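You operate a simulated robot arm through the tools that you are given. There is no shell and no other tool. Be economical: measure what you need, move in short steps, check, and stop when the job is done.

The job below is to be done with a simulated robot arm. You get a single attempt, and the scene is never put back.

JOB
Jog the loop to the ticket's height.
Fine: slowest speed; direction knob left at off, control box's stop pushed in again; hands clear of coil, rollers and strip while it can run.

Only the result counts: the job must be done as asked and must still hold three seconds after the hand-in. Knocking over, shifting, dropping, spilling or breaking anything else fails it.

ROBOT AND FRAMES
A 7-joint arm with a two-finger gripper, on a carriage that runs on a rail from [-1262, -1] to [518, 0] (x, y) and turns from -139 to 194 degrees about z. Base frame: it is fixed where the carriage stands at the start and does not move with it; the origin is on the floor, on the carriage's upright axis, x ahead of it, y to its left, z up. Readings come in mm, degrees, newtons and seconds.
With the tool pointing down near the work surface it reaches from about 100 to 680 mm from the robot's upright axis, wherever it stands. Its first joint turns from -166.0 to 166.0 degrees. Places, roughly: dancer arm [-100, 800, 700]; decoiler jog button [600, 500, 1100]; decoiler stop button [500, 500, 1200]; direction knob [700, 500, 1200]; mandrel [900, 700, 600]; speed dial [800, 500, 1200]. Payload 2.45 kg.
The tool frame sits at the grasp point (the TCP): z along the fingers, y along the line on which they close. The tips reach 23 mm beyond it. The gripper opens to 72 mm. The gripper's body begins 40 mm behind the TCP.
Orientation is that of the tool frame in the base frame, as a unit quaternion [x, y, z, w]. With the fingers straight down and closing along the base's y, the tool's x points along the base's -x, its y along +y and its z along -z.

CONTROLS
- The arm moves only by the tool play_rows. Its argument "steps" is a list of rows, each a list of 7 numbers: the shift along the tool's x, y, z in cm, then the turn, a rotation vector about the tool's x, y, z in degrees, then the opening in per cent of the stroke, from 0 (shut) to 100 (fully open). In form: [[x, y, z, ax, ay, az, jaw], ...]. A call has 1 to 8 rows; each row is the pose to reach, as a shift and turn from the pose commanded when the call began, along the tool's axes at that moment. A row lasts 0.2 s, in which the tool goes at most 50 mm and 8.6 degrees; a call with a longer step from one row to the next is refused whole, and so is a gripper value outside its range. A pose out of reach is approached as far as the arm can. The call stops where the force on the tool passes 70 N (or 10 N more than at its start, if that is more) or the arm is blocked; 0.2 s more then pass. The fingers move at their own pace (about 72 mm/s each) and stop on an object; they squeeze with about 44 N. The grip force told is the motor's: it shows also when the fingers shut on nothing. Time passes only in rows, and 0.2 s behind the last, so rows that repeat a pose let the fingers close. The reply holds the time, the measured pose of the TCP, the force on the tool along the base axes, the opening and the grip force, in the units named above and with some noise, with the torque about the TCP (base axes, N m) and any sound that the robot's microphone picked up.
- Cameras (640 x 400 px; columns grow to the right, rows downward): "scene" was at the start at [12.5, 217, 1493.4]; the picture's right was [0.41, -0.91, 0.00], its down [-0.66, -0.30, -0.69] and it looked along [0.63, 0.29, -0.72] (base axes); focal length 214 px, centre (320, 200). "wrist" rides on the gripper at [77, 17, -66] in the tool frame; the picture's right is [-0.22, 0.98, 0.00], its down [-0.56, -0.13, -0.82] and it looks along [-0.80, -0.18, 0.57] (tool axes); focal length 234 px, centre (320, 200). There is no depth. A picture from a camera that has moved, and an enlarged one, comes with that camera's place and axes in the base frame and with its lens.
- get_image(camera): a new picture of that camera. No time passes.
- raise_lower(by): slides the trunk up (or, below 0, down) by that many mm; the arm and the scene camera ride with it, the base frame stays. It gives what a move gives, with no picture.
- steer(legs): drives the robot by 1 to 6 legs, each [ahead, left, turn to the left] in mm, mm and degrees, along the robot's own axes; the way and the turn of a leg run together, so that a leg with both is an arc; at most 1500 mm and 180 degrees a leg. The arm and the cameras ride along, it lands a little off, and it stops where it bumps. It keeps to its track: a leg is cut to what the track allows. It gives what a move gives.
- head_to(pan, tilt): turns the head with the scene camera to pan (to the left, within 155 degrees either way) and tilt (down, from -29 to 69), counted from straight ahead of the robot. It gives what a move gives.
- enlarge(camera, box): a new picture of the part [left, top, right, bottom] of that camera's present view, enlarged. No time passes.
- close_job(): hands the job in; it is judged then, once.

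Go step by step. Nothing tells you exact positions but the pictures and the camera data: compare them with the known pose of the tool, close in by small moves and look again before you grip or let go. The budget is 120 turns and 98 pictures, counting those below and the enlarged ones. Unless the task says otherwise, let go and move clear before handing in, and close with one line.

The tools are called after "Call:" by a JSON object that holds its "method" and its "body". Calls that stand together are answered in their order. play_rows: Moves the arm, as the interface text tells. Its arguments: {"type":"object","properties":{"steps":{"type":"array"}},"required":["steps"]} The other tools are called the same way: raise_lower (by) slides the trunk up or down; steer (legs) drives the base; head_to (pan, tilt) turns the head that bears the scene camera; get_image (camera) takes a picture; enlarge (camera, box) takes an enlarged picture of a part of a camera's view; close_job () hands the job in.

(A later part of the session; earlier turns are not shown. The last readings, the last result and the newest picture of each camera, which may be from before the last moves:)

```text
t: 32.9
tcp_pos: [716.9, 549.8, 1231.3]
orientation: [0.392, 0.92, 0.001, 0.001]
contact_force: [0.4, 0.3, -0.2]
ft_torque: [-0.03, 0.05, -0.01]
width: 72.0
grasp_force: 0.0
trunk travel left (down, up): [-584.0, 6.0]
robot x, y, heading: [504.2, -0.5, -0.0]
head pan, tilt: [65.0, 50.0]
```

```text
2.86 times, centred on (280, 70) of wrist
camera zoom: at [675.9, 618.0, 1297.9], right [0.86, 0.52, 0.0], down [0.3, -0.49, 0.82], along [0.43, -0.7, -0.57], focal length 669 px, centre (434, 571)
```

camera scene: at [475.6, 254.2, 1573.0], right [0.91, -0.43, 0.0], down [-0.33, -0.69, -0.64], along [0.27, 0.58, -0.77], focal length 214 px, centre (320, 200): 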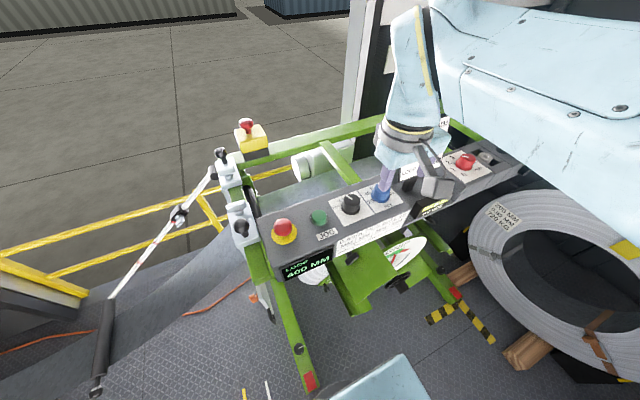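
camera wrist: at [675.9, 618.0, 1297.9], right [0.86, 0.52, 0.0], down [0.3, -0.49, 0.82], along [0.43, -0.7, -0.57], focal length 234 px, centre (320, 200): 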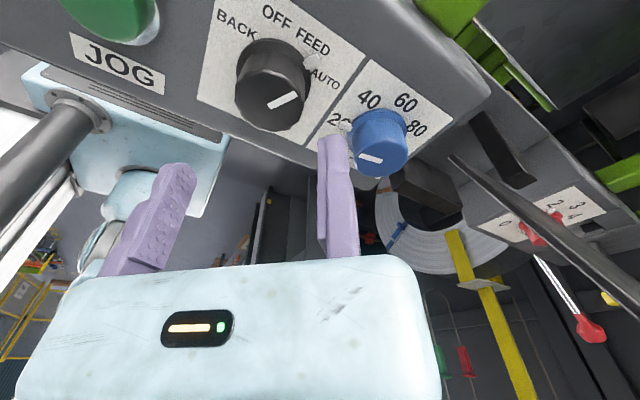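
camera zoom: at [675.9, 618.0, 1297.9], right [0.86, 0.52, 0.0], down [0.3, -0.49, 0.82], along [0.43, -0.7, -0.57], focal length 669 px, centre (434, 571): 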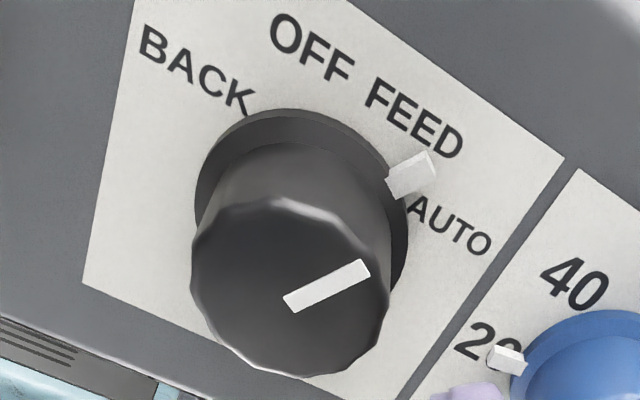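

The knob sits at FEED (pointer ≈68°, one detent from OFF). Now I move over the red stop, at about (510, 527, cap ≈1165), with yaw 45°.

Call:
{"method": "play_rows", "body": {"steps": [[2, -2.1, 0, 0, 0, -8.5, 100], [4, -4.2, 0, 0, 0, -17, 100], [6, -6.3, 0, 0, 0, -25.5, 100], [8, -8.5, 0, 0, 0, -34, 100], [10, -10.6, 0, 0, 0, -42.5, 100], [12, -12.7, 0, 0, 0, -51, 100], [14, -14.8, 0, 0, 0, -59.5, 100], [15.56, -16.5, 0, 0, 0, -68, 100]]}}

Call:
{"method": "play_rows", "body": {"steps": [[0, 0, 0, 0, 0, -8, 100], [0, 0, 0, 0, 0, -16, 100], [0, 0, 0, 0, 0, -23, 100], [0, 0, 0, 0, 0, -23, 100]]}}

Call:
{"method": "get_image", "body": {"camera": "wrist"}}

Call:
{"method": "enlarge", "body": {"camera": "scene", "box": [220, 150, 380, 290]}}

```text
t: 34.7
tcp_pos: [492.4, 550.5, 1231.1]
orientation: [-0.189, 0.982, 0.001, 0.001]
contact_force: [0.8, 0.3, 0.0]
ft_torque: [0.02, -0.01, 0.01]
width: 71.8
grasp_force: 0.1
trunk travel left (down, up): [-584.0, 6.0]
robot x, y, heading: [500.2, -0.4, -0.4]
head pan, tilt: [65.0, 50.0]
```

```text
t: 35.7
tcp_pos: [490.3, 547.8, 1232.2]
orientation: [-0.382, 0.924, 0.001, 0.001]
contact_force: [0.2, -0.1, 0.1]
ft_torque: [-0.01, -0.01, 0.0]
width: 72.0
grasp_force: 0.1
trunk travel left (down, up): [-584.0, 6.0]
robot x, y, heading: [504.1, -0.0, -0.6]
head pan, tilt: [65.0, 50.0]
```

```text
56 pictures are left
camera wrist: at [424.3, 506.1, 1297.0], right [-0.53, 0.85, 0.0], down [0.48, 0.3, 0.82], along [0.69, 0.44, -0.57], focal length 234 px, centre (320, 200)
```

wrist: 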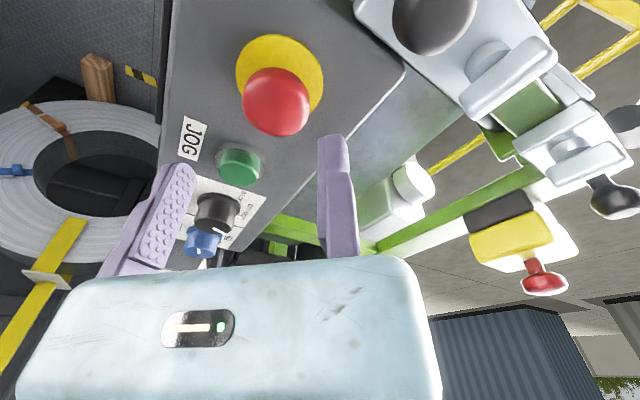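

```text
2.86 times, centred on (300, 220) of scene
camera zoom: at [475.4, 253.7, 1573.0], right [0.91, -0.43, 0.0], down [-0.33, -0.69, -0.64], along [0.27, 0.58, -0.77], focal length 613 px, centre (377, 143)
```

zoom: 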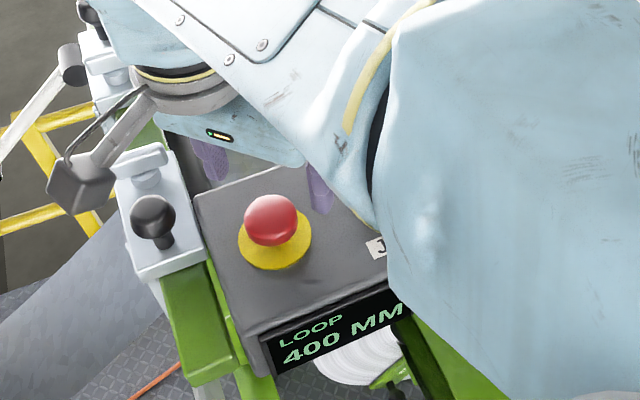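

Over the stop. I'll descend around the red cap and grip it.

Call:
{"method": "play_rows", "body": {"steps": [[0, 0, 2, 0, 0, 0, 100], [0, 0, 4, 0, 0, 0, 100], [0, 0, 6.0, 0, 0, 0, 100], [0, -0.6, 6.0, 0, 0, 0, 60], [0, -0.6, 6.0, 0, 0, 0, 0], [0, -0.6, 6.0, 0, 0, 0, 0], [0, -0.65, 6.0, 0, 0, 0, 0]]}}

Call:
{"method": "get_image", "body": {"camera": "wrist"}}

Call:
{"method": "enlarge", "body": {"camera": "scene", "box": [220, 150, 380, 290]}}

```text
t: 37.3
tcp_pos: [497.5, 542.9, 1172.3]
orientation: [-0.379, 0.925, 0.0, 0.001]
contact_force: [12.3, -19.8, -0.2]
ft_torque: [-0.65, -0.01, -0.36]
width: 39.8
grasp_force: 45.3
trunk travel left (down, up): [-584.0, 6.0]
robot x, y, heading: [504.9, 0.8, -0.3]
head pan, tilt: [65.0, 50.0]
```

```text
54 pictures are left
camera wrist: at [430.6, 500.5, 1237.8], right [-0.53, 0.85, 0.0], down [0.48, 0.3, 0.82], along [0.69, 0.44, -0.57], focal length 234 px, centre (320, 200)
```

wrist: 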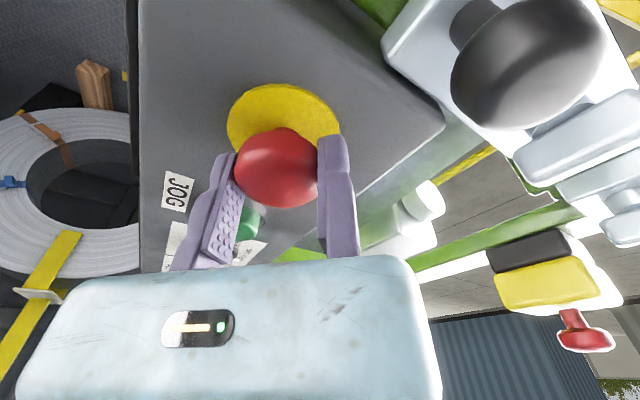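

```text
2.86 times, centred on (300, 220) of scene
camera zoom: at [477.1, 251.1, 1573.5], right [0.9, -0.43, 0.0], down [-0.33, -0.69, -0.64], along [0.27, 0.58, -0.77], focal length 613 px, centre (377, 143)
```

zoom: 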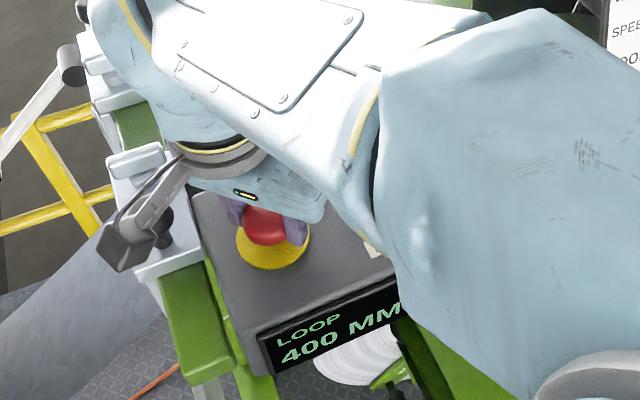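

Gripped the cap (40 mm). Pulling up gently.

Call:
{"method": "play_rows", "body": {"steps": [[0, 0.15, -0.2, 0, 0, 0, 0], [0, 0.15, -0.4, 0, 0, 0, 0], [0, 0.15, -0.6, 0, 0, 0, 0], [0, 0.15, -0.8, 0, 0, 0, 0]]}}

Call:
{"method": "get_image", "body": {"camera": "wrist"}}

```text
t: 38.3
tcp_pos: [497.3, 543.6, 1179.7]
orientation: [-0.38, 0.925, 0.002, 0.002]
contact_force: [20.7, -23.5, -0.1]
ft_torque: [0.01, -0.46, -0.16]
width: 39.9
grasp_force: 45.1
trunk travel left (down, up): [-584.0, 6.0]
robot x, y, heading: [503.0, -4.0, -0.0]
head pan, tilt: [65.0, 50.0]
```

```text
52 pictures are left
camera wrist: at [430.5, 500.2, 1245.5], right [-0.53, 0.85, 0.0], down [0.48, 0.3, 0.82], along [0.69, 0.44, -0.57], focal length 234 px, centre (320, 200)
```

wrist: 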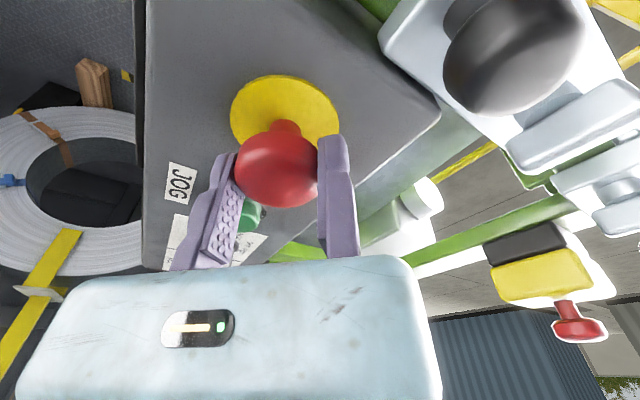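

The cap rose with the gripper and the stem shows. Pulling a bit more to find its latch.

Call:
{"method": "play_rows", "body": {"steps": [[0, 0, -0.2, 0, 0, 0, 0], [0, 0, -0.4, 0, 0, 0, 0], [0, 0, -0.6, 0, 0, 0, 0]]}}

Call:
{"method": "get_image", "body": {"camera": "wrist"}}

```text
t: 39.1
tcp_pos: [497.7, 543.9, 1183.4]
orientation: [-0.381, 0.924, 0.0, 0.0]
contact_force: [20.8, -25.6, -22.2]
ft_torque: [0.17, 0.29, -0.08]
width: 39.9
grasp_force: 45.4
trunk travel left (down, up): [-584.0, 6.0]
robot x, y, heading: [504.0, 0.8, -0.1]
head pan, tilt: [65.0, 50.0]
```

```text
51 pictures are left
camera wrist: at [430.9, 501.0, 1249.8], right [-0.53, 0.85, 0.0], down [0.48, 0.31, 0.82], along [0.69, 0.44, -0.57], focal length 234 px, centre (320, 200)
```

wrist: 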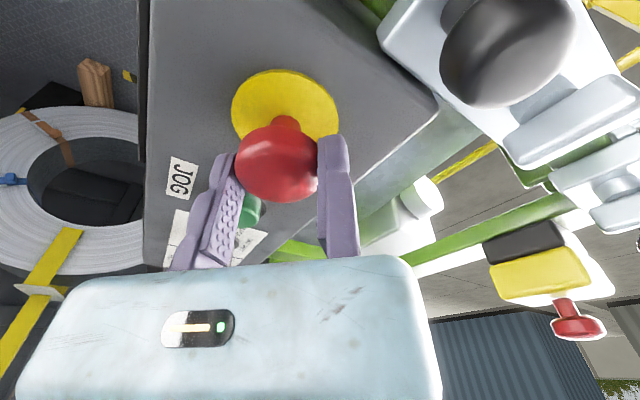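

It has reached its end. Releasing, rising, and moving shut fingers above the jog button.

Call:
{"method": "play_rows", "body": {"steps": [[0, 0, 0.3, 0, 0, 0, 100], [0, 0, 0.3, 0, 0, 0, 100], [0, 0.6, 0.3, 0, 0, 0, 100], [0, 0.6, -3, 0, 0, 0, 100], [0, 0.6, -6, 0, 0, 0, 50], [-2, -2, -6, 0, 0, 0, 0], [-4, -5.5, -6, 0, 0, 0, 0], [-6.2, -8.6, -6, 0, 0, 0, 0]]}}

Call:
{"method": "get_image", "body": {"camera": "wrist"}}

Call:
{"method": "get_image", "body": {"camera": "scene"}}

```text
t: 40.9
tcp_pos: [597.6, 528.2, 1241.0]
orientation: [-0.381, 0.924, 0.001, 0.002]
contact_force: [-0.3, -0.2, 0.0]
ft_torque: [0.04, 0.02, 0.0]
width: 0.0
grasp_force: 28.3
trunk travel left (down, up): [-584.0, 6.0]
robot x, y, heading: [506.2, 0.3, -0.3]
head pan, tilt: [65.0, 50.0]
```

```text
50 pictures are left
camera wrist: at [532.6, 485.4, 1307.8], right [-0.53, 0.85, 0.0], down [0.48, 0.3, 0.82], along [0.69, 0.44, -0.57], focal length 234 px, centre (320, 200)
```

wrist: 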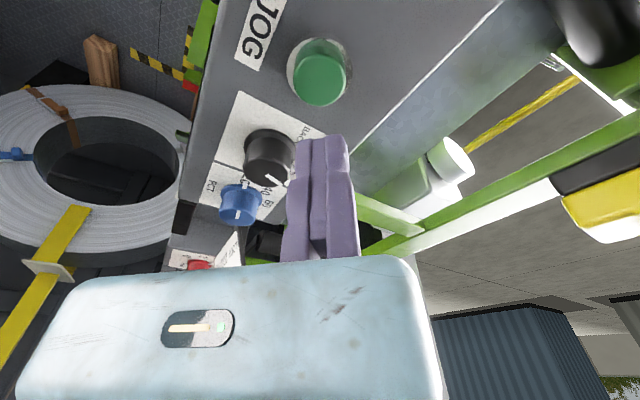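

```text
49 pictures are left
camera scene: at [475.7, 253.5, 1573.1], right [0.91, -0.43, 0.0], down [-0.33, -0.69, -0.64], along [0.27, 0.58, -0.77], focal length 214 px, centre (320, 200)
```

scene: 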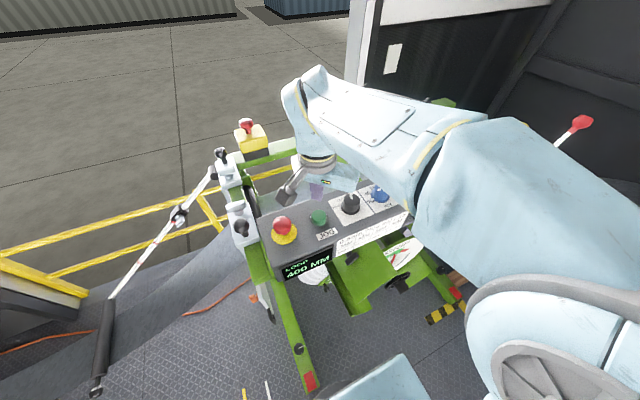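

Stop stays out. Descending to just over the green jog button.

Call:
{"method": "play_rows", "body": {"steps": [[-0.5, -0.2, 2, 0, 0, 0, 0], [-0.5, -0.2, 4, 0, 0, 0, 0], [-0.5, -0.2, 5.8, 0, 0, 0, 0], [-0.5, -0.2, 5.8, 0, 0, 0, 0]]}}

Call:
{"method": "get_image", "body": {"camera": "wrist"}}

Call:
{"method": "enlarge", "body": {"camera": "scene", "box": [250, 160, 410, 290]}}

```text
t: 41.9
tcp_pos: [603.6, 528.9, 1184.7]
orientation: [-0.381, 0.925, 0.001, 0.002]
contact_force: [-0.4, 0.6, -0.7]
ft_torque: [0.03, -0.01, 0.0]
width: 0.0
grasp_force: 28.0
trunk travel left (down, up): [-584.0, 6.0]
robot x, y, heading: [503.7, -0.2, -0.1]
head pan, tilt: [65.0, 50.0]
```

```text
48 pictures are left
camera wrist: at [537.1, 485.4, 1250.6], right [-0.53, 0.85, 0.0], down [0.48, 0.3, 0.82], along [0.69, 0.44, -0.57], focal length 234 px, centre (320, 200)
```

wrist: 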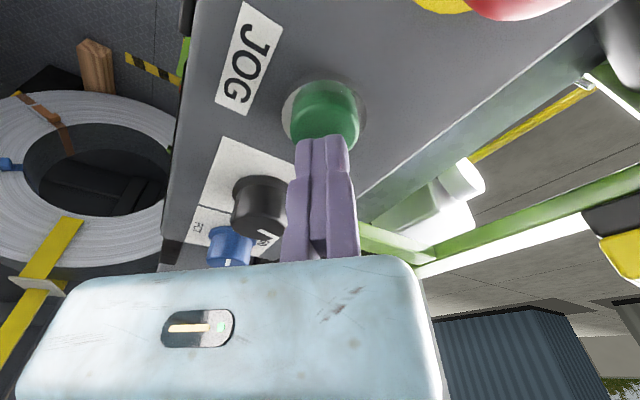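

```text
3.08 times, centred on (330, 225) of scene
camera zoom: at [475.5, 253.7, 1573.0], right [0.91, -0.43, 0.0], down [-0.33, -0.69, -0.64], along [0.27, 0.58, -0.77], focal length 660 px, centre (289, 123)
```

zoom: 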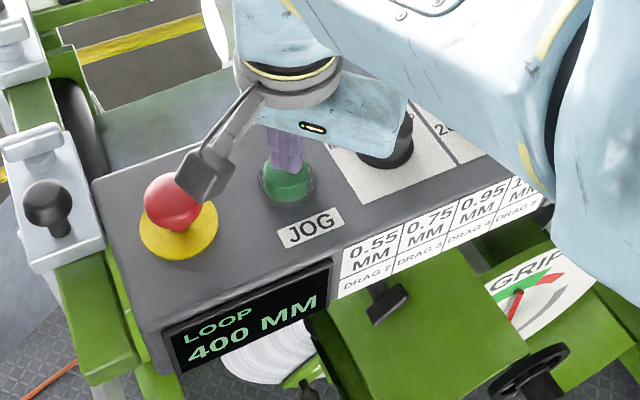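

The wrist camera is near the raised stop, so I'll turn the wrist further before pressing.

Call:
{"method": "play_rows", "body": {"steps": [[0, 0, 0, 0, 0, -8.5, 0], [0, 0, 0, 0, 0, -17, 0], [0, 0, 0, 0, 0, -25.5, 0], [0, 0, 0, 0, 0, -34, 0], [0, 0, 0, 0, 0, -42, 0], [0, 0, 0, 0, 0, -42, 0]]}}

Call:
{"method": "play_rows", "body": {"steps": [[0, 0, 0.5, 0, 0, 0, 0], [0, 0, 1.0, 0, 0, 0, 0], [0, 0, 0.2, 0, 0, 0, 0]]}}

Call:
{"method": "enlarge", "body": {"camera": "scene", "box": [250, 160, 410, 290]}}

```text
t: 43.3
tcp_pos: [603.5, 530.1, 1186.5]
orientation: [-0.688, 0.726, 0.0, 0.001]
contact_force: [-0.3, 0.4, -0.1]
ft_torque: [0.02, 0.0, -0.01]
width: 0.2
grasp_force: 28.3
trunk travel left (down, up): [-584.0, 6.0]
robot x, y, heading: [499.7, -0.9, -0.2]
head pan, tilt: [65.0, 50.0]
```

```text
t: 44.1
tcp_pos: [603.8, 529.7, 1184.0]
orientation: [-0.687, 0.727, 0.001, 0.002]
contact_force: [-0.1, 0.9, 0.5]
ft_torque: [0.02, 0.03, 0.0]
width: 0.0
grasp_force: 28.9
trunk travel left (down, up): [-584.0, 6.0]
robot x, y, heading: [500.6, -0.0, -0.2]
head pan, tilt: [65.0, 50.0]
```

```text
3.08 times, centred on (330, 225) of scene
camera zoom: at [475.4, 253.7, 1573.0], right [0.91, -0.43, 0.0], down [-0.33, -0.69, -0.64], along [0.27, 0.58, -0.77], focal length 660 px, centre (289, 123)
```

zoom: 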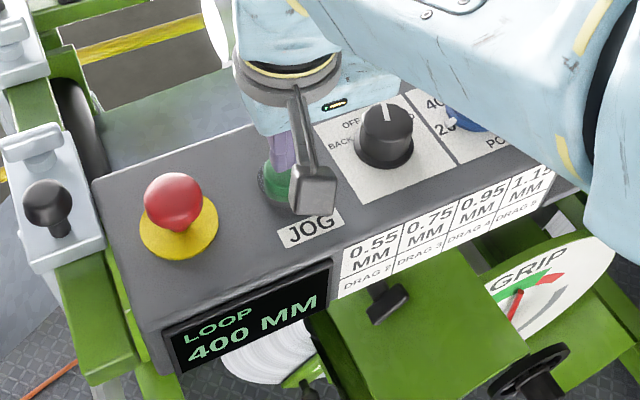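

Not yet touched. Pressing a bit deeper, with a quick return.

Call:
{"method": "play_rows", "body": {"steps": [[0, 0, 0.8, 0, 0, 0, 0], [0, 0, 1.2, 0, 0, 0, 0], [0, 0, 1.5, 0, 0, 0, 0]]}}

Call:
{"method": "enlarge", "body": {"camera": "scene", "box": [250, 160, 410, 290]}}

```text
t: 44.9
tcp_pos: [603.7, 530.1, 1171.5]
orientation: [-0.687, 0.727, 0.001, 0.003]
contact_force: [0.2, -0.3, 13.4]
ft_torque: [-0.01, 0.01, 0.04]
width: 5.8
grasp_force: 28.4
trunk travel left (down, up): [-584.0, 6.0]
robot x, y, heading: [505.8, 0.6, -0.0]
head pan, tilt: [65.0, 50.0]
heard: click
```

```text
3.08 times, centred on (330, 225) of scene
camera zoom: at [475.3, 252.7, 1573.5], right [0.91, -0.43, 0.0], down [-0.33, -0.69, -0.64], along [0.27, 0.58, -0.77], focal length 660 px, centre (289, 123)
```

zoom: 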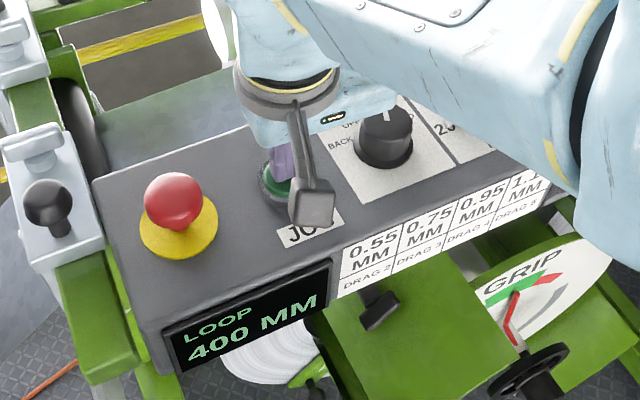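

A click: the button is pressed. Holding briefly to see whether the display changes.

Call:
{"method": "play_rows", "body": {"steps": [[0, 0, 0, 0, 0, 0, 0], [0, 0, 0, 0, 0, 0, 0]]}}

Call:
{"method": "enlarge", "body": {"camera": "scene", "box": [250, 160, 410, 290]}}

```text
t: 45.5
tcp_pos: [603.9, 528.9, 1171.1]
orientation: [-0.687, 0.726, 0.001, 0.003]
contact_force: [-0.1, 1.6, 20.1]
ft_torque: [0.07, -0.03, -0.06]
width: 6.1
grasp_force: 28.3
trunk travel left (down, up): [-584.0, 6.0]
robot x, y, heading: [502.2, 1.0, -0.1]
head pan, tilt: [65.0, 50.0]
```

```text
3.08 times, centred on (330, 225) of scene
camera zoom: at [475.2, 252.7, 1573.4], right [0.91, -0.43, 0.0], down [-0.33, -0.69, -0.64], along [0.27, 0.58, -0.77], focal length 660 px, centre (289, 123)
```

zoom: 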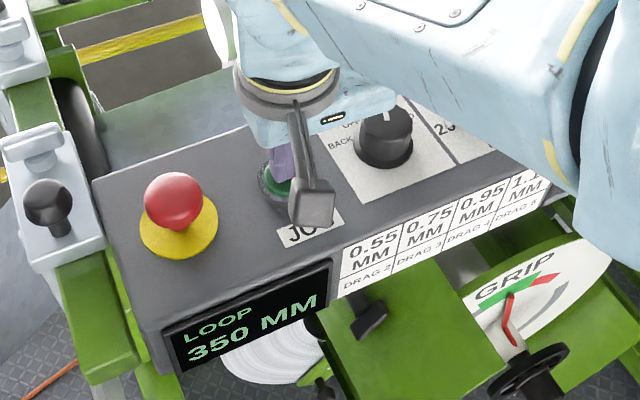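

Feed works and the direction is right: 350. Holding in small increments.

Call:
{"method": "play_rows", "body": {"steps": [[0, 0, 0, 0, 0, 0, 0]]}}

Call:
{"method": "enlarge", "body": {"camera": "scene", "box": [250, 220, 350, 290]}}

```text
t: 45.9
tcp_pos: [603.8, 530.1, 1170.3]
orientation: [-0.687, 0.727, 0.001, 0.002]
contact_force: [1.1, 3.7, 22.5]
ft_torque: [0.1, 0.0, -0.05]
width: 6.1
grasp_force: 28.0
trunk travel left (down, up): [-584.0, 6.0]
robot x, y, heading: [502.1, 2.1, -0.1]
head pan, tilt: [65.0, 50.0]
```

```text
5.71 times, centred on (300, 255) of scene
camera zoom: at [475.2, 252.7, 1573.3], right [0.91, -0.43, 0.0], down [-0.33, -0.69, -0.64], along [0.27, 0.58, -0.77], focal length 1226 px, centre (434, -114)
```

zoom: 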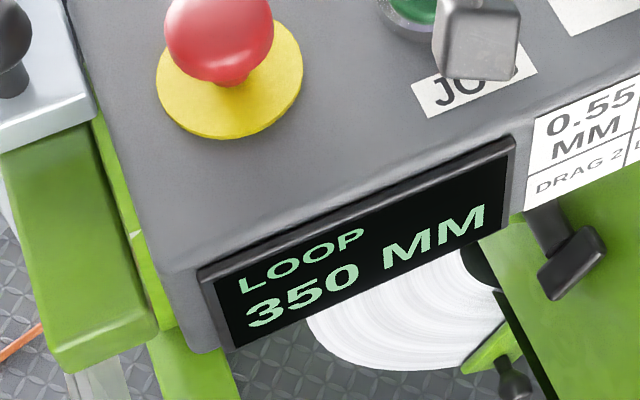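

Call:
{"method": "play_rows", "body": {"steps": [[0, 0, 0, 0, 0, 0, 0]]}}

Call:
{"method": "enlarge", "body": {"camera": "scene", "box": [250, 220, 350, 290]}}

Call:
{"method": "play_rows", "body": {"steps": [[0, 0, 0, 0, 0, 0, 0]]}}

Call:
{"method": "enlarge", "body": {"camera": "scene", "box": [250, 220, 350, 290]}}

```text
t: 46.3
tcp_pos: [603.9, 530.5, 1170.3]
orientation: [-0.687, 0.727, 0.001, 0.003]
contact_force: [-0.2, 5.3, 24.0]
ft_torque: [0.11, 0.03, 0.0]
width: 6.1
grasp_force: 28.1
trunk travel left (down, up): [-584.0, 6.0]
robot x, y, heading: [501.2, -0.8, -0.2]
head pan, tilt: [65.0, 50.0]
```

```text
5.71 times, centred on (300, 255) of scene
camera zoom: at [475.2, 252.8, 1573.3], right [0.91, -0.43, 0.0], down [-0.33, -0.69, -0.64], along [0.27, 0.58, -0.77], focal length 1226 px, centre (434, -114)
```

zoom: 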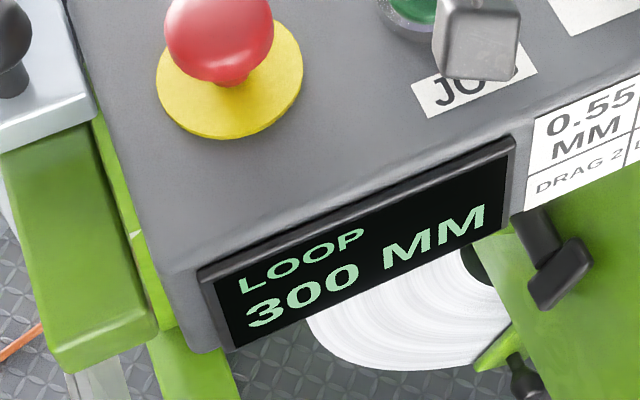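

```text
t: 46.7
tcp_pos: [603.6, 531.2, 1170.3]
orientation: [-0.687, 0.727, 0.001, 0.002]
contact_force: [0.9, 5.6, 26.0]
ft_torque: [0.15, 0.04, 0.0]
width: 5.9
grasp_force: 27.9
trunk travel left (down, up): [-584.0, 6.0]
robot x, y, heading: [504.4, -0.7, -0.1]
head pan, tilt: [65.0, 50.0]
```

```text
5.71 times, centred on (300, 255) of scene
camera zoom: at [475.2, 252.8, 1573.3], right [0.91, -0.43, 0.0], down [-0.33, -0.69, -0.64], along [0.27, 0.58, -0.77], focal length 1226 px, centre (434, -114)
```

zoom: 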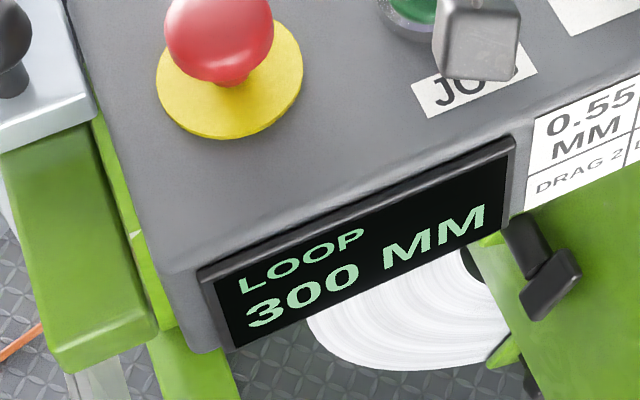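

Call:
{"method": "play_rows", "body": {"steps": [[0, 0, 0, 0, 0, 0, 0]]}}

Call:
{"method": "enlarge", "body": {"camera": "scene", "box": [250, 220, 350, 290]}}

```text
t: 47.1
tcp_pos: [604.3, 530.9, 1170.6]
orientation: [-0.687, 0.727, 0.0, 0.002]
contact_force: [0.7, 6.3, 25.1]
ft_torque: [0.15, 0.05, 0.04]
width: 5.8
grasp_force: 28.5
trunk travel left (down, up): [-584.0, 6.0]
robot x, y, heading: [506.3, 1.6, -0.0]
head pan, tilt: [65.0, 50.0]
```

```text
5.71 times, centred on (300, 255) of scene
camera zoom: at [475.2, 252.8, 1573.3], right [0.91, -0.43, 0.0], down [-0.33, -0.69, -0.64], along [0.27, 0.58, -0.77], focal length 1226 px, centre (434, -114)
```

zoom: 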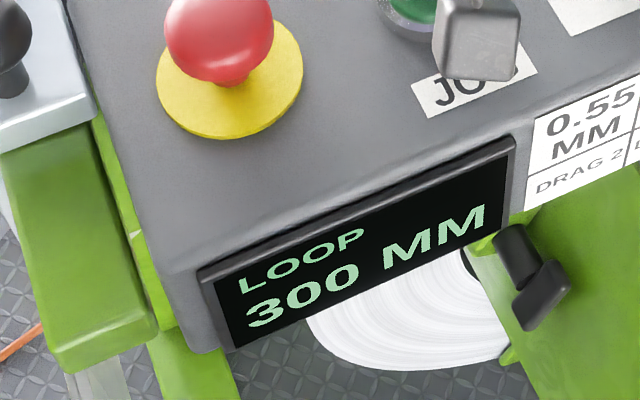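

Call:
{"method": "play_rows", "body": {"steps": [[0, 0, 0, 0, 0, 0, 0]]}}

Call:
{"method": "enlarge", "body": {"camera": "scene", "box": [250, 220, 350, 290]}}

```text
t: 47.5
tcp_pos: [603.8, 529.2, 1171.6]
orientation: [-0.687, 0.726, 0.001, 0.002]
contact_force: [0.6, 6.4, 26.0]
ft_torque: [0.14, -0.01, 0.02]
width: 5.9
grasp_force: 28.4
trunk travel left (down, up): [-584.0, 6.0]
robot x, y, heading: [500.9, -1.6, -0.4]
head pan, tilt: [65.0, 50.0]
```

```text
5.71 times, centred on (300, 255) of scene
camera zoom: at [475.2, 252.9, 1573.2], right [0.91, -0.43, 0.0], down [-0.33, -0.69, -0.64], along [0.27, 0.58, -0.77], focal length 1226 px, centre (434, -114)
```

zoom: 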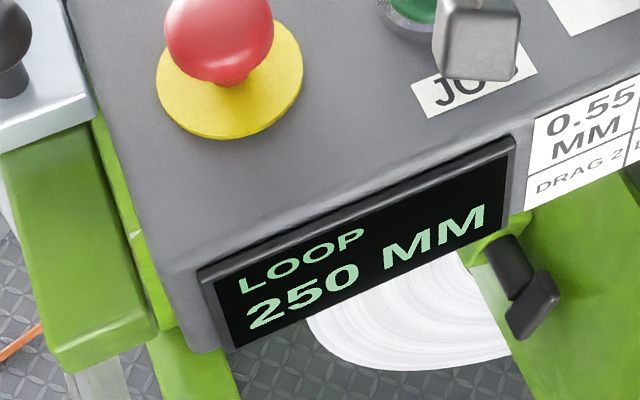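

Rate ≈50 mm/s; estimate ≈262 now. Holding a bit more.

Call:
{"method": "play_rows", "body": {"steps": [[0, 0, 0, 0, 0, 0, 0], [0, 0, 0, 0, 0, 0, 0]]}}

Call:
{"method": "enlarge", "body": {"camera": "scene", "box": [250, 220, 350, 290]}}

```text
t: 48.1
tcp_pos: [603.8, 529.4, 1170.2]
orientation: [-0.687, 0.727, 0.001, 0.002]
contact_force: [0.1, 6.5, 26.2]
ft_torque: [0.19, 0.01, 0.01]
width: 5.9
grasp_force: 28.1
trunk travel left (down, up): [-584.0, 6.0]
robot x, y, heading: [501.0, -0.1, -0.2]
head pan, tilt: [65.0, 50.0]
```

```text
5.71 times, centred on (300, 255) of scene
camera zoom: at [475.2, 252.8, 1573.2], right [0.91, -0.43, 0.0], down [-0.33, -0.69, -0.64], along [0.27, 0.58, -0.77], focal length 1226 px, centre (434, -114)
```

zoom: 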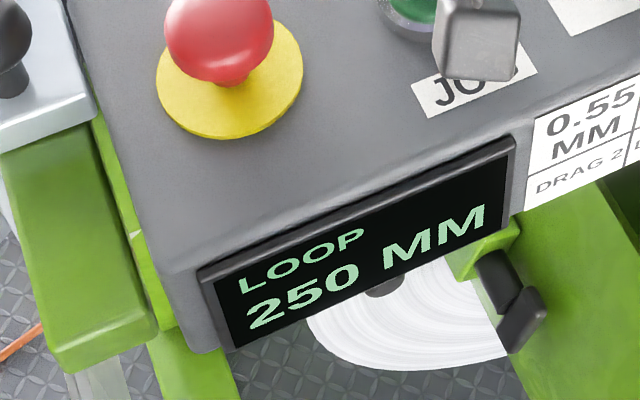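

Call:
{"method": "play_rows", "body": {"steps": [[0, 0, 0, 0, 0, 0, 0]]}}

Call:
{"method": "enlarge", "body": {"camera": "scene", "box": [250, 220, 350, 290]}}

```text
t: 48.5
tcp_pos: [603.3, 529.8, 1169.7]
orientation: [-0.687, 0.727, 0.001, 0.001]
contact_force: [1.2, 6.5, 25.8]
ft_torque: [0.14, 0.02, -0.04]
width: 6.3
grasp_force: 27.6
trunk travel left (down, up): [-584.0, 6.0]
robot x, y, heading: [502.0, 0.3, -0.1]
head pan, tilt: [65.0, 50.0]
```

```text
5.71 times, centred on (300, 255) of scene
camera zoom: at [475.2, 252.8, 1573.2], right [0.91, -0.43, 0.0], down [-0.33, -0.69, -0.64], along [0.27, 0.58, -0.77], focal length 1226 px, centre (434, -114)
```

zoom: 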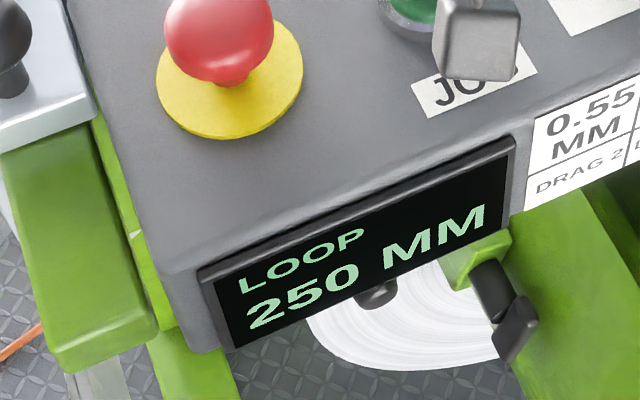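

Refined: ≈43 mm/s, now ≈229. One more short hold, then release.

Call:
{"method": "play_rows", "body": {"steps": [[0, 0, 0, 0, 0, 0, 0]]}}

Call:
{"method": "enlarge", "body": {"camera": "scene", "box": [250, 220, 350, 290]}}

```text
t: 48.9
tcp_pos: [604.1, 528.9, 1170.7]
orientation: [-0.687, 0.727, 0.001, 0.002]
contact_force: [2.2, 5.8, 26.9]
ft_torque: [0.16, 0.02, -0.02]
width: 5.9
grasp_force: 28.9
trunk travel left (down, up): [-584.0, 6.0]
robot x, y, heading: [501.9, 2.5, 0.1]
head pan, tilt: [65.0, 50.0]
```

```text
5.71 times, centred on (300, 255) of scene
camera zoom: at [475.2, 252.8, 1573.2], right [0.91, -0.43, 0.0], down [-0.33, -0.69, -0.64], along [0.27, 0.58, -0.77], focal length 1226 px, centre (434, -114)
```

zoom: 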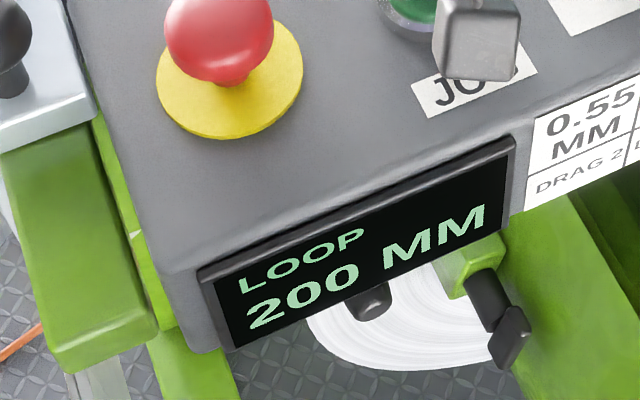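

It reads 200 (≈215 true). A slight further hold of 0.2 s, then lifting off.

Call:
{"method": "play_rows", "body": {"steps": [[0, 0, 0, 0, 0, 0, 0], [0, 0, -2, 0, 0, 0, 0], [0, 0, -4, 0, 0, 0, 0], [0, 0, -6, 0, 0, 0, 0]]}}

Call:
{"method": "enlarge", "body": {"camera": "scene", "box": [250, 160, 410, 290]}}

Call:
{"method": "get_image", "body": {"camera": "wrist"}}

```text
t: 49.9
tcp_pos: [604.4, 527.8, 1229.7]
orientation: [-0.687, 0.727, 0.0, 0.001]
contact_force: [-0.2, 0.1, 1.2]
ft_torque: [0.02, 0.0, 0.02]
width: 0.2
grasp_force: 28.1
trunk travel left (down, up): [-584.0, 6.0]
robot x, y, heading: [500.6, -2.1, -0.2]
head pan, tilt: [65.0, 50.0]
```

```text
3.08 times, centred on (330, 225) of scene
camera zoom: at [475.4, 253.8, 1573.0], right [0.91, -0.43, 0.0], down [-0.33, -0.69, -0.64], along [0.27, 0.58, -0.77], focal length 660 px, centre (289, 123)
```

zoom: 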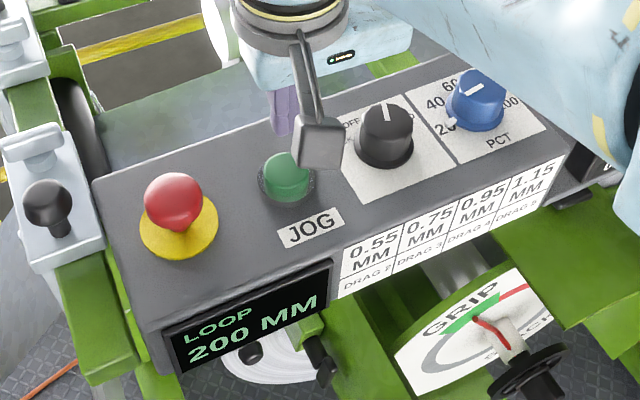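

```text
34 pictures are left
camera wrist: at [583.8, 451.3, 1295.9], right [-0.96, 0.27, 0.0], down [0.15, 0.55, 0.82], along [0.22, 0.79, -0.57], focal length 234 px, centre (320, 200)
```

wrist: 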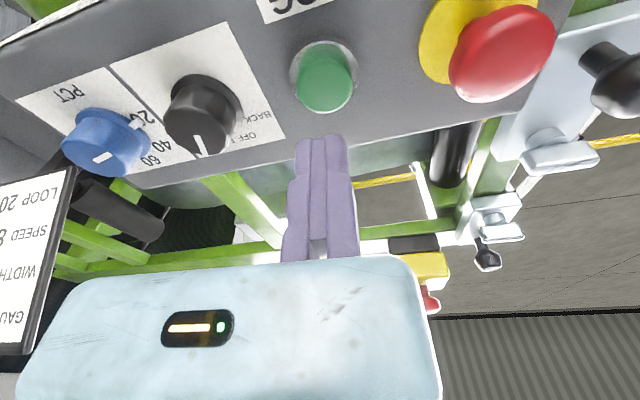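

Loop holds at 200. Now pushing the red stop in first: moving above it and pressing.

Call:
{"method": "play_rows", "body": {"steps": [[0, 4, 0, 0, 0, 0, 0], [0, 8, 0, 0, 0, 0, 0], [0, 9.35, 0, 0, 0, 0, 0], [0, 9.35, 0, 0, 0, 0, 0]]}}

Call:
{"method": "get_image", "body": {"camera": "wrist"}}

```text
t: 50.9
tcp_pos: [510.0, 534.2, 1228.6]
orientation: [-0.687, 0.727, 0.001, 0.001]
contact_force: [0.3, 0.1, 1.0]
ft_torque: [-0.03, 0.0, 0.01]
width: 0.0
grasp_force: 28.3
trunk travel left (down, up): [-584.0, 6.0]
robot x, y, heading: [498.7, 1.5, -0.3]
head pan, tilt: [65.0, 50.0]
```

```text
33 pictures are left
camera wrist: at [488.5, 457.5, 1295.6], right [-0.96, 0.27, 0.0], down [0.15, 0.55, 0.82], along [0.22, 0.79, -0.57], focal length 234 px, centre (320, 200)
```

wrist: 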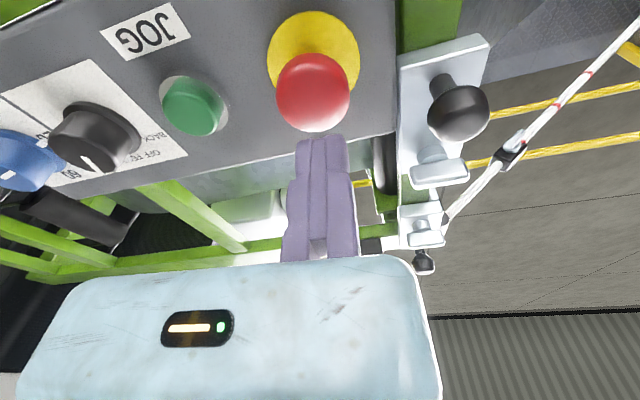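

Cap centre ≈(511, 525). Correcting and pressing down.

Call:
{"method": "play_rows", "body": {"steps": [[0.7, 0, 0.8, 0, 0, 0, 0], [0.7, 0, 1.6, 0, 0, 0, 0], [0.7, 0, 2.2, 0, 0, 0, 0], [0.7, 0, 2.7, 0, 0, 0, 0], [0.7, 0, 3.1, 0, 0, 0, 0], [0.7, 0, 3.5, 0, 0, 0, 0], [0.7, 0, 3.8, 0, 0, 0, 0]]}}

Call:
{"method": "get_image", "body": {"camera": "wrist"}}

```text
t: 52.5
tcp_pos: [511.0, 528.3, 1195.5]
orientation: [-0.687, 0.726, 0.002, 0.003]
contact_force: [1.2, 4.6, 19.1]
ft_torque: [0.04, -0.02, -0.05]
width: 6.0
grasp_force: 28.3
trunk travel left (down, up): [-584.0, 6.0]
robot x, y, heading: [501.8, 0.1, -0.1]
head pan, tilt: [65.0, 50.0]
```

```text
32 pictures are left
camera wrist: at [489.5, 450.8, 1260.6], right [-0.96, 0.27, 0.0], down [0.15, 0.55, 0.82], along [0.22, 0.79, -0.57], focal length 234 px, centre (320, 200)
```

wrist: 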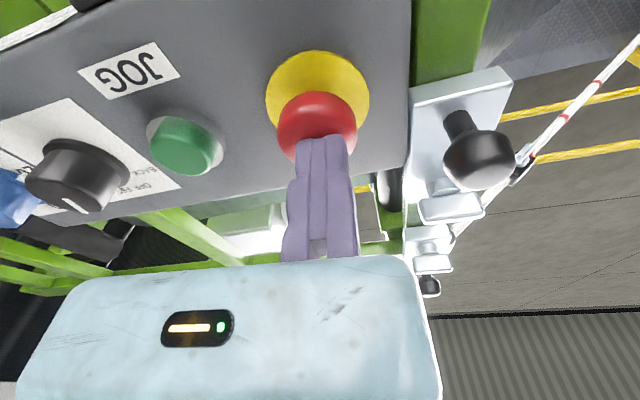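

Contact made (19 N). Pressing further.

Call:
{"method": "play_rows", "body": {"steps": [[0, 0, 0.4, 0, 0, 0, 0], [0, 0, 0.8, 0, 0, 0, 0], [0, 0, 1.2, 0, 0, 0, 0], [0, 0, 1.5, 0, 0, 0, 0]]}}

Call:
{"method": "get_image", "body": {"camera": "wrist"}}

```text
t: 53.2
tcp_pos: [510.1, 527.5, 1194.4]
orientation: [-0.686, 0.727, 0.009, 0.011]
contact_force: [3.4, -10.0, 36.6]
ft_torque: [-0.5, -0.02, 0.03]
width: 5.9
grasp_force: 27.9
trunk travel left (down, up): [-584.0, 6.0]
robot x, y, heading: [502.2, -3.9, -0.2]
head pan, tilt: [65.0, 50.0]
stopped in row 3: the force on the tool passed its limit at 72 N (the readings are from after the stop); the commanded pose is now the measured one
```

```text
31 pictures are left
camera wrist: at [489.3, 449.4, 1257.8], right [-0.96, 0.27, 0.01], down [0.16, 0.53, 0.83], along [0.23, 0.8, -0.55], focal length 234 px, centre (320, 200)
```

wrist: 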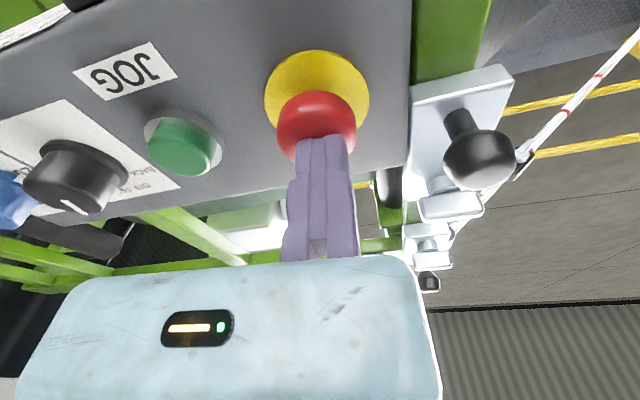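

Bottomed at 72 N. Lifting off to check that the cap stays in.

Call:
{"method": "play_rows", "body": {"steps": [[0, 0, -2, 0, 0, 0, 0], [0, 0, -5, 0, 0, 0, 0], [0, 0, -5, 0, 0, 0, 0]]}}

Call:
{"method": "enlarge", "body": {"camera": "scene", "box": [250, 160, 410, 290]}}

Call:
{"method": "get_image", "body": {"camera": "wrist"}}

```text
t: 54.0
tcp_pos: [509.5, 527.0, 1239.2]
orientation: [-0.687, 0.726, 0.005, 0.008]
contact_force: [-0.3, 0.1, -0.3]
ft_torque: [0.01, 0.03, 0.03]
width: 0.1
grasp_force: 28.3
trunk travel left (down, up): [-584.0, 6.0]
robot x, y, heading: [505.5, -3.2, -0.2]
head pan, tilt: [65.0, 50.0]
```

```text
3.08 times, centred on (330, 225) of scene
camera zoom: at [475.5, 253.5, 1573.0], right [0.9, -0.43, 0.0], down [-0.33, -0.69, -0.64], along [0.27, 0.58, -0.77], focal length 660 px, centre (289, 123)
```

zoom: 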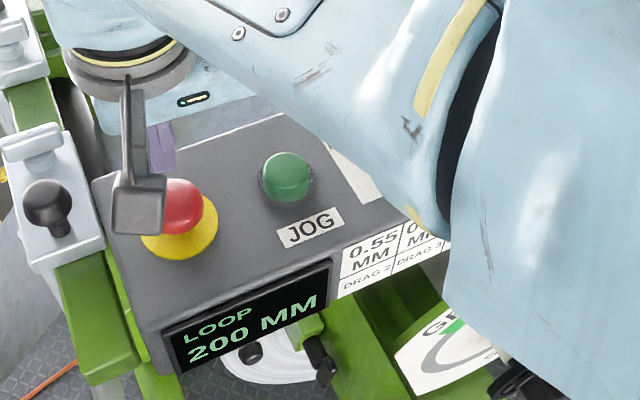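

```text
29 pictures are left
camera wrist: at [488.6, 449.3, 1303.5], right [-0.96, 0.27, 0.0], down [0.15, 0.54, 0.83], along [0.22, 0.8, -0.56], focal length 234 px, centre (320, 200)
```

wrist: 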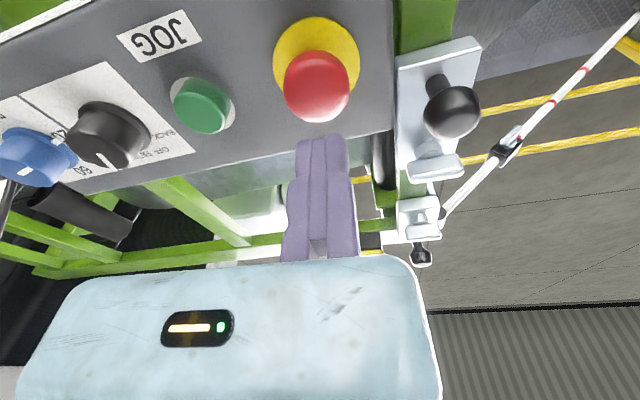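

The stop cap is in and the loop reads 200. Now over to the direction knob to return it to OFF.

Call:
{"method": "play_rows", "body": {"steps": [[-0.5, -2.3, 0, 0, 0, 8.5, 0], [-1, -4.6, 0, 0, 0, 17, 0], [-1.5, -7, 0, 0, 0, 25.5, 50], [-2, -9.3, 0, 0, 0, 34, 100], [-2.6, -11.6, 0, 0, 0, 42.5, 100], [-3.1, -14, 0, 0, 0, 51, 100], [-3.6, -16.3, 0, 0, 0, 59.5, 100], [-4.08, -18.56, 0, 0, 0, 68, 100]]}}

Call:
{"method": "play_rows", "body": {"steps": [[0, 0, 1, 0, 0, 8, 100], [0, 0, 2, 0, 0, 16, 100], [0, 0, 2.4, 0, 0, 19, 100], [0, 0, 2.4, 0, 0, 19, 100]]}}

Call:
{"method": "get_image", "body": {"camera": "wrist"}}

```text
t: 55.8
tcp_pos: [694.1, 557.8, 1240.0]
orientation: [-0.162, 0.987, 0.009, 0.002]
contact_force: [0.5, 0.2, 0.5]
ft_torque: [0.01, 0.01, 0.01]
width: 72.0
grasp_force: 0.0
trunk travel left (down, up): [-584.0, 6.0]
robot x, y, heading: [502.2, -1.6, -0.4]
head pan, tilt: [65.0, 50.0]
```

```text
t: 56.8
tcp_pos: [697.5, 560.0, 1215.3]
orientation: [0.002, 1.0, 0.009, 0.001]
contact_force: [-0.4, -0.7, -0.2]
ft_torque: [0.0, -0.03, 0.01]
width: 72.0
grasp_force: 0.0
trunk travel left (down, up): [-584.0, 6.0]
robot x, y, heading: [503.7, -0.7, -0.5]
head pan, tilt: [65.0, 50.0]
```

```text
28 pictures are left
camera wrist: at [620.9, 576.0, 1282.7], right [0.22, 0.97, 0.02], down [0.56, -0.14, 0.82], along [0.8, -0.17, -0.58], focal length 234 px, centre (320, 200)
```

wrist: 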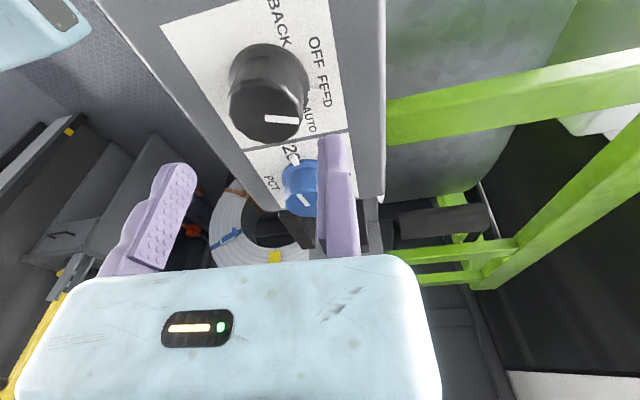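

Aligned as before. Descending, gripping.

Call:
{"method": "play_rows", "body": {"steps": [[0, 0, 2, 0, 0, 0, 100], [0, 0, 4, 0, 0, 0, 100], [0, 0, 5.3, 0, 0, 0, 100], [0, -0.8, 5.3, 0, 0, 0, 100], [0, -0.8, 5.3, 0, 0, 0, 40], [0, -0.85, 5.3, 0, 0, 0, 0], [0, -0.9, 5.3, 0, 0, 0, 0], [0, -0.95, 5.3, 0, 0, 0, 0]]}}

Call:
{"method": "get_image", "body": {"camera": "wrist"}}

```text
t: 58.6
tcp_pos: [698.3, 551.7, 1161.6]
orientation: [0.003, 1.0, 0.011, 0.001]
contact_force: [0.3, -1.7, 5.5]
ft_torque: [-1.68, 0.14, 0.01]
width: 41.2
grasp_force: 45.5
trunk travel left (down, up): [-584.0, 6.0]
robot x, y, heading: [506.3, 2.6, -0.0]
head pan, tilt: [65.0, 50.0]
```

```text
27 pictures are left
camera wrist: at [621.3, 566.9, 1229.2], right [0.22, 0.97, 0.02], down [0.56, -0.14, 0.82], along [0.8, -0.17, -0.58], focal length 234 px, centre (320, 200)
```

wrist: 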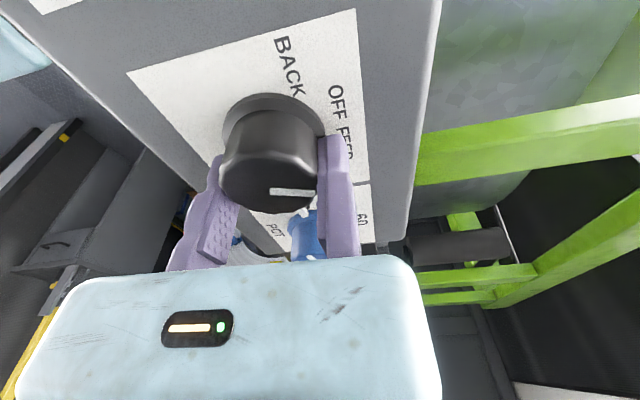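

Gripped. Turning 46° counterclockwise back to OFF, then releasing and rising.

Call:
{"method": "play_rows", "body": {"steps": [[0.288, -0.02, 0, 0, 0, -8, 0], [0.57, -0.08, 0, 0, 0, -16, 0], [0.842, -0.179, 0, 0, 0, -24, 0], [1.097, -0.315, 0, 0, 0, -32, 0], [1.33, -0.484, 0, 0, 0, -40, 0], [1.489, -0.632, 0, 0, 0, -46, 0], [1.489, -0.632, 0, 0, 0, -46, 0]]}}

Call:
{"method": "play_rows", "body": {"steps": [[0, 0, 0, 0, 0, 0, 100], [0, 0, 0, 0, 0, 0, 100], [0, 0.7, 0, 0, 0, 0, 100], [0, 0.7, -3, 0, 0, 0, 100], [0, 0.7, -7, 0, 0, 0, 100]]}}

Call:
{"method": "get_image", "body": {"camera": "wrist"}}

Call:
{"method": "enlarge", "body": {"camera": "scene", "box": [250, 150, 420, 290]}}

```text
t: 60.2
tcp_pos: [682.4, 548.2, 1163.2]
orientation: [-0.391, 0.92, 0.009, 0.006]
contact_force: [-3.5, 25.8, 14.2]
ft_torque: [-0.9, -0.97, 0.18]
width: 40.7
grasp_force: 45.1
trunk travel left (down, up): [-584.0, 6.0]
robot x, y, heading: [504.6, 0.7, -0.3]
head pan, tilt: [65.0, 50.0]
```

```text
t: 61.4
tcp_pos: [679.8, 549.6, 1232.5]
orientation: [-0.388, 0.921, 0.009, 0.005]
contact_force: [-0.3, 0.3, -0.5]
ft_torque: [-0.03, 0.02, -0.02]
width: 72.0
grasp_force: 0.0
trunk travel left (down, up): [-584.0, 6.0]
robot x, y, heading: [500.9, 0.6, -0.2]
head pan, tilt: [65.0, 50.0]
```

```text
26 pictures are left
camera wrist: at [613.8, 505.1, 1297.8], right [-0.55, 0.84, 0.01], down [0.48, 0.3, 0.83], along [0.69, 0.46, -0.56], focal length 234 px, centre (320, 200)
```

wrist: 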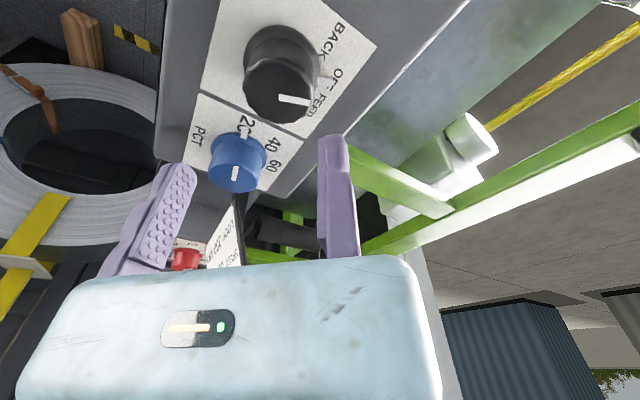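

```text
2.86 times, centred on (335, 220) of scene
camera zoom: at [475.5, 253.4, 1573.1], right [0.9, -0.43, 0.0], down [-0.33, -0.69, -0.64], along [0.27, 0.58, -0.77], focal length 613 px, centre (277, 143)
```

zoom: 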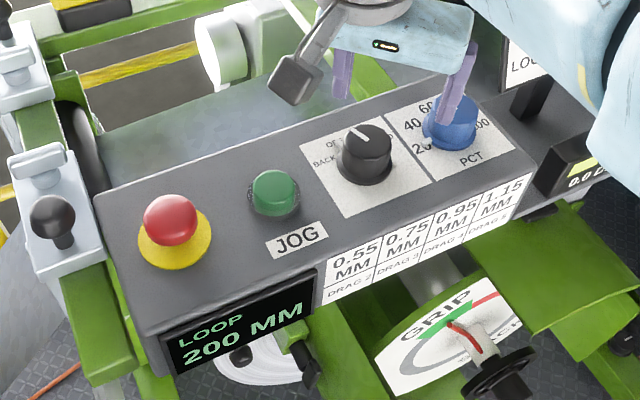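

The knob looks back at OFF, stop in, loop 200. I'll back the arm clear and do a final close check.

Call:
{"method": "play_rows", "body": {"steps": [[2, 0, -3, 0, 0, 0, 100], [5, 0, -6, 0, 0, 0, 100], [9, 0, -8, 0, 0, 0, 100], [13, 0, -9, 0, 0, 0, 100], [17, 0, -9, 0, 0, 0, 100]]}}

Call:
{"method": "get_image", "body": {"camera": "scene"}}

Call:
{"method": "get_image", "body": {"camera": "wrist"}}

```text
t: 62.6
tcp_pos: [558.5, 421.5, 1319.5]
orientation: [-0.389, 0.921, 0.009, 0.004]
contact_force: [0.4, 0.5, 0.4]
ft_torque: [-0.01, -0.03, 0.03]
width: 72.0
grasp_force: 0.1
trunk travel left (down, up): [-584.0, 6.0]
robot x, y, heading: [499.3, -3.7, -0.1]
head pan, tilt: [65.0, 50.0]
```

```text
24 pictures are left
camera scene: at [475.3, 253.6, 1573.1], right [0.91, -0.43, 0.0], down [-0.33, -0.69, -0.64], along [0.27, 0.58, -0.77], focal length 214 px, centre (320, 200)
```

scene: 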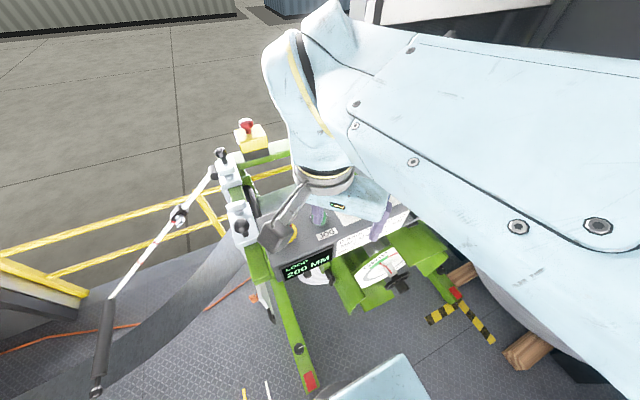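

```text
23 pictures are left
camera wrist: at [492.3, 376.2, 1383.6], right [-0.55, 0.84, 0.02], down [0.48, 0.3, 0.83], along [0.69, 0.46, -0.56], focal length 234 px, centre (320, 200)
```

wrist: 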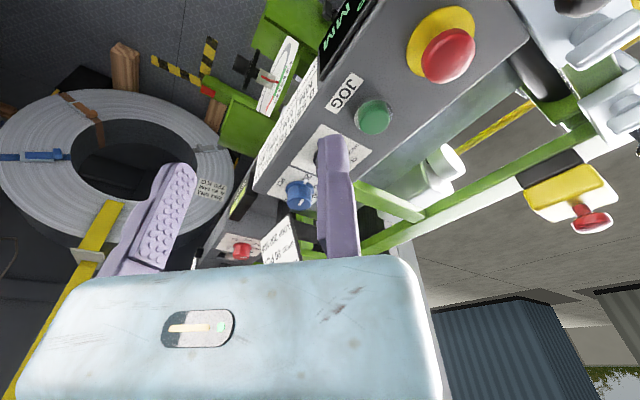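

Driving back along the rail to clear everything and verify.

Call:
{"method": "steer", "body": {"legs": [[-180, 0, 0]]}}

Call:
{"method": "head_to", "body": {"pan": 45, "tilt": 46}}

Call:
{"method": "get_image", "body": {"camera": "scene"}}

```text
t: 64.2
tcp_pos: [381.0, 422.2, 1317.8]
orientation: [-0.387, 0.922, 0.009, 0.005]
contact_force: [-1.0, -0.2, 1.4]
ft_torque: [0.02, 0.01, -0.02]
width: 71.6
grasp_force: 0.0
trunk travel left (down, up): [-584.0, 6.0]
robot x, y, heading: [324.1, 0.6, -0.3]
head pan, tilt: [65.0, 50.0]
```

```text
t: 65.0
tcp_pos: [382.0, 420.9, 1317.0]
orientation: [-0.388, 0.922, 0.008, 0.006]
contact_force: [0.4, 0.2, -0.5]
ft_torque: [0.0, 0.01, -0.01]
width: 72.1
grasp_force: 0.1
trunk travel left (down, up): [-584.0, 6.0]
robot x, y, heading: [324.1, -2.7, -0.2]
head pan, tilt: [45.0, 46.0]
```

```text
22 pictures are left
camera scene: at [321.7, 240.7, 1578.5], right [0.7, -0.71, 0.0], down [-0.51, -0.51, -0.69], along [0.49, 0.49, -0.72], focal length 214 px, centre (320, 200)
```

scene: 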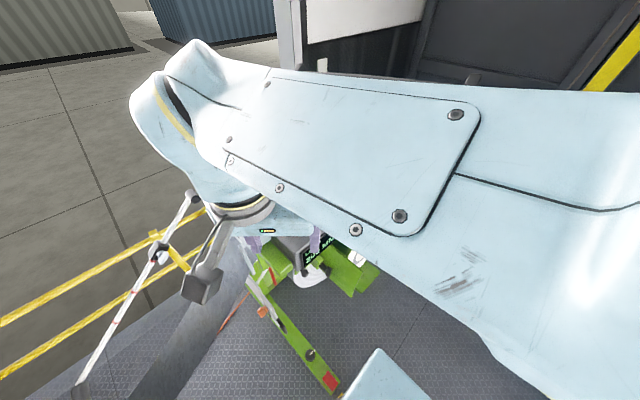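

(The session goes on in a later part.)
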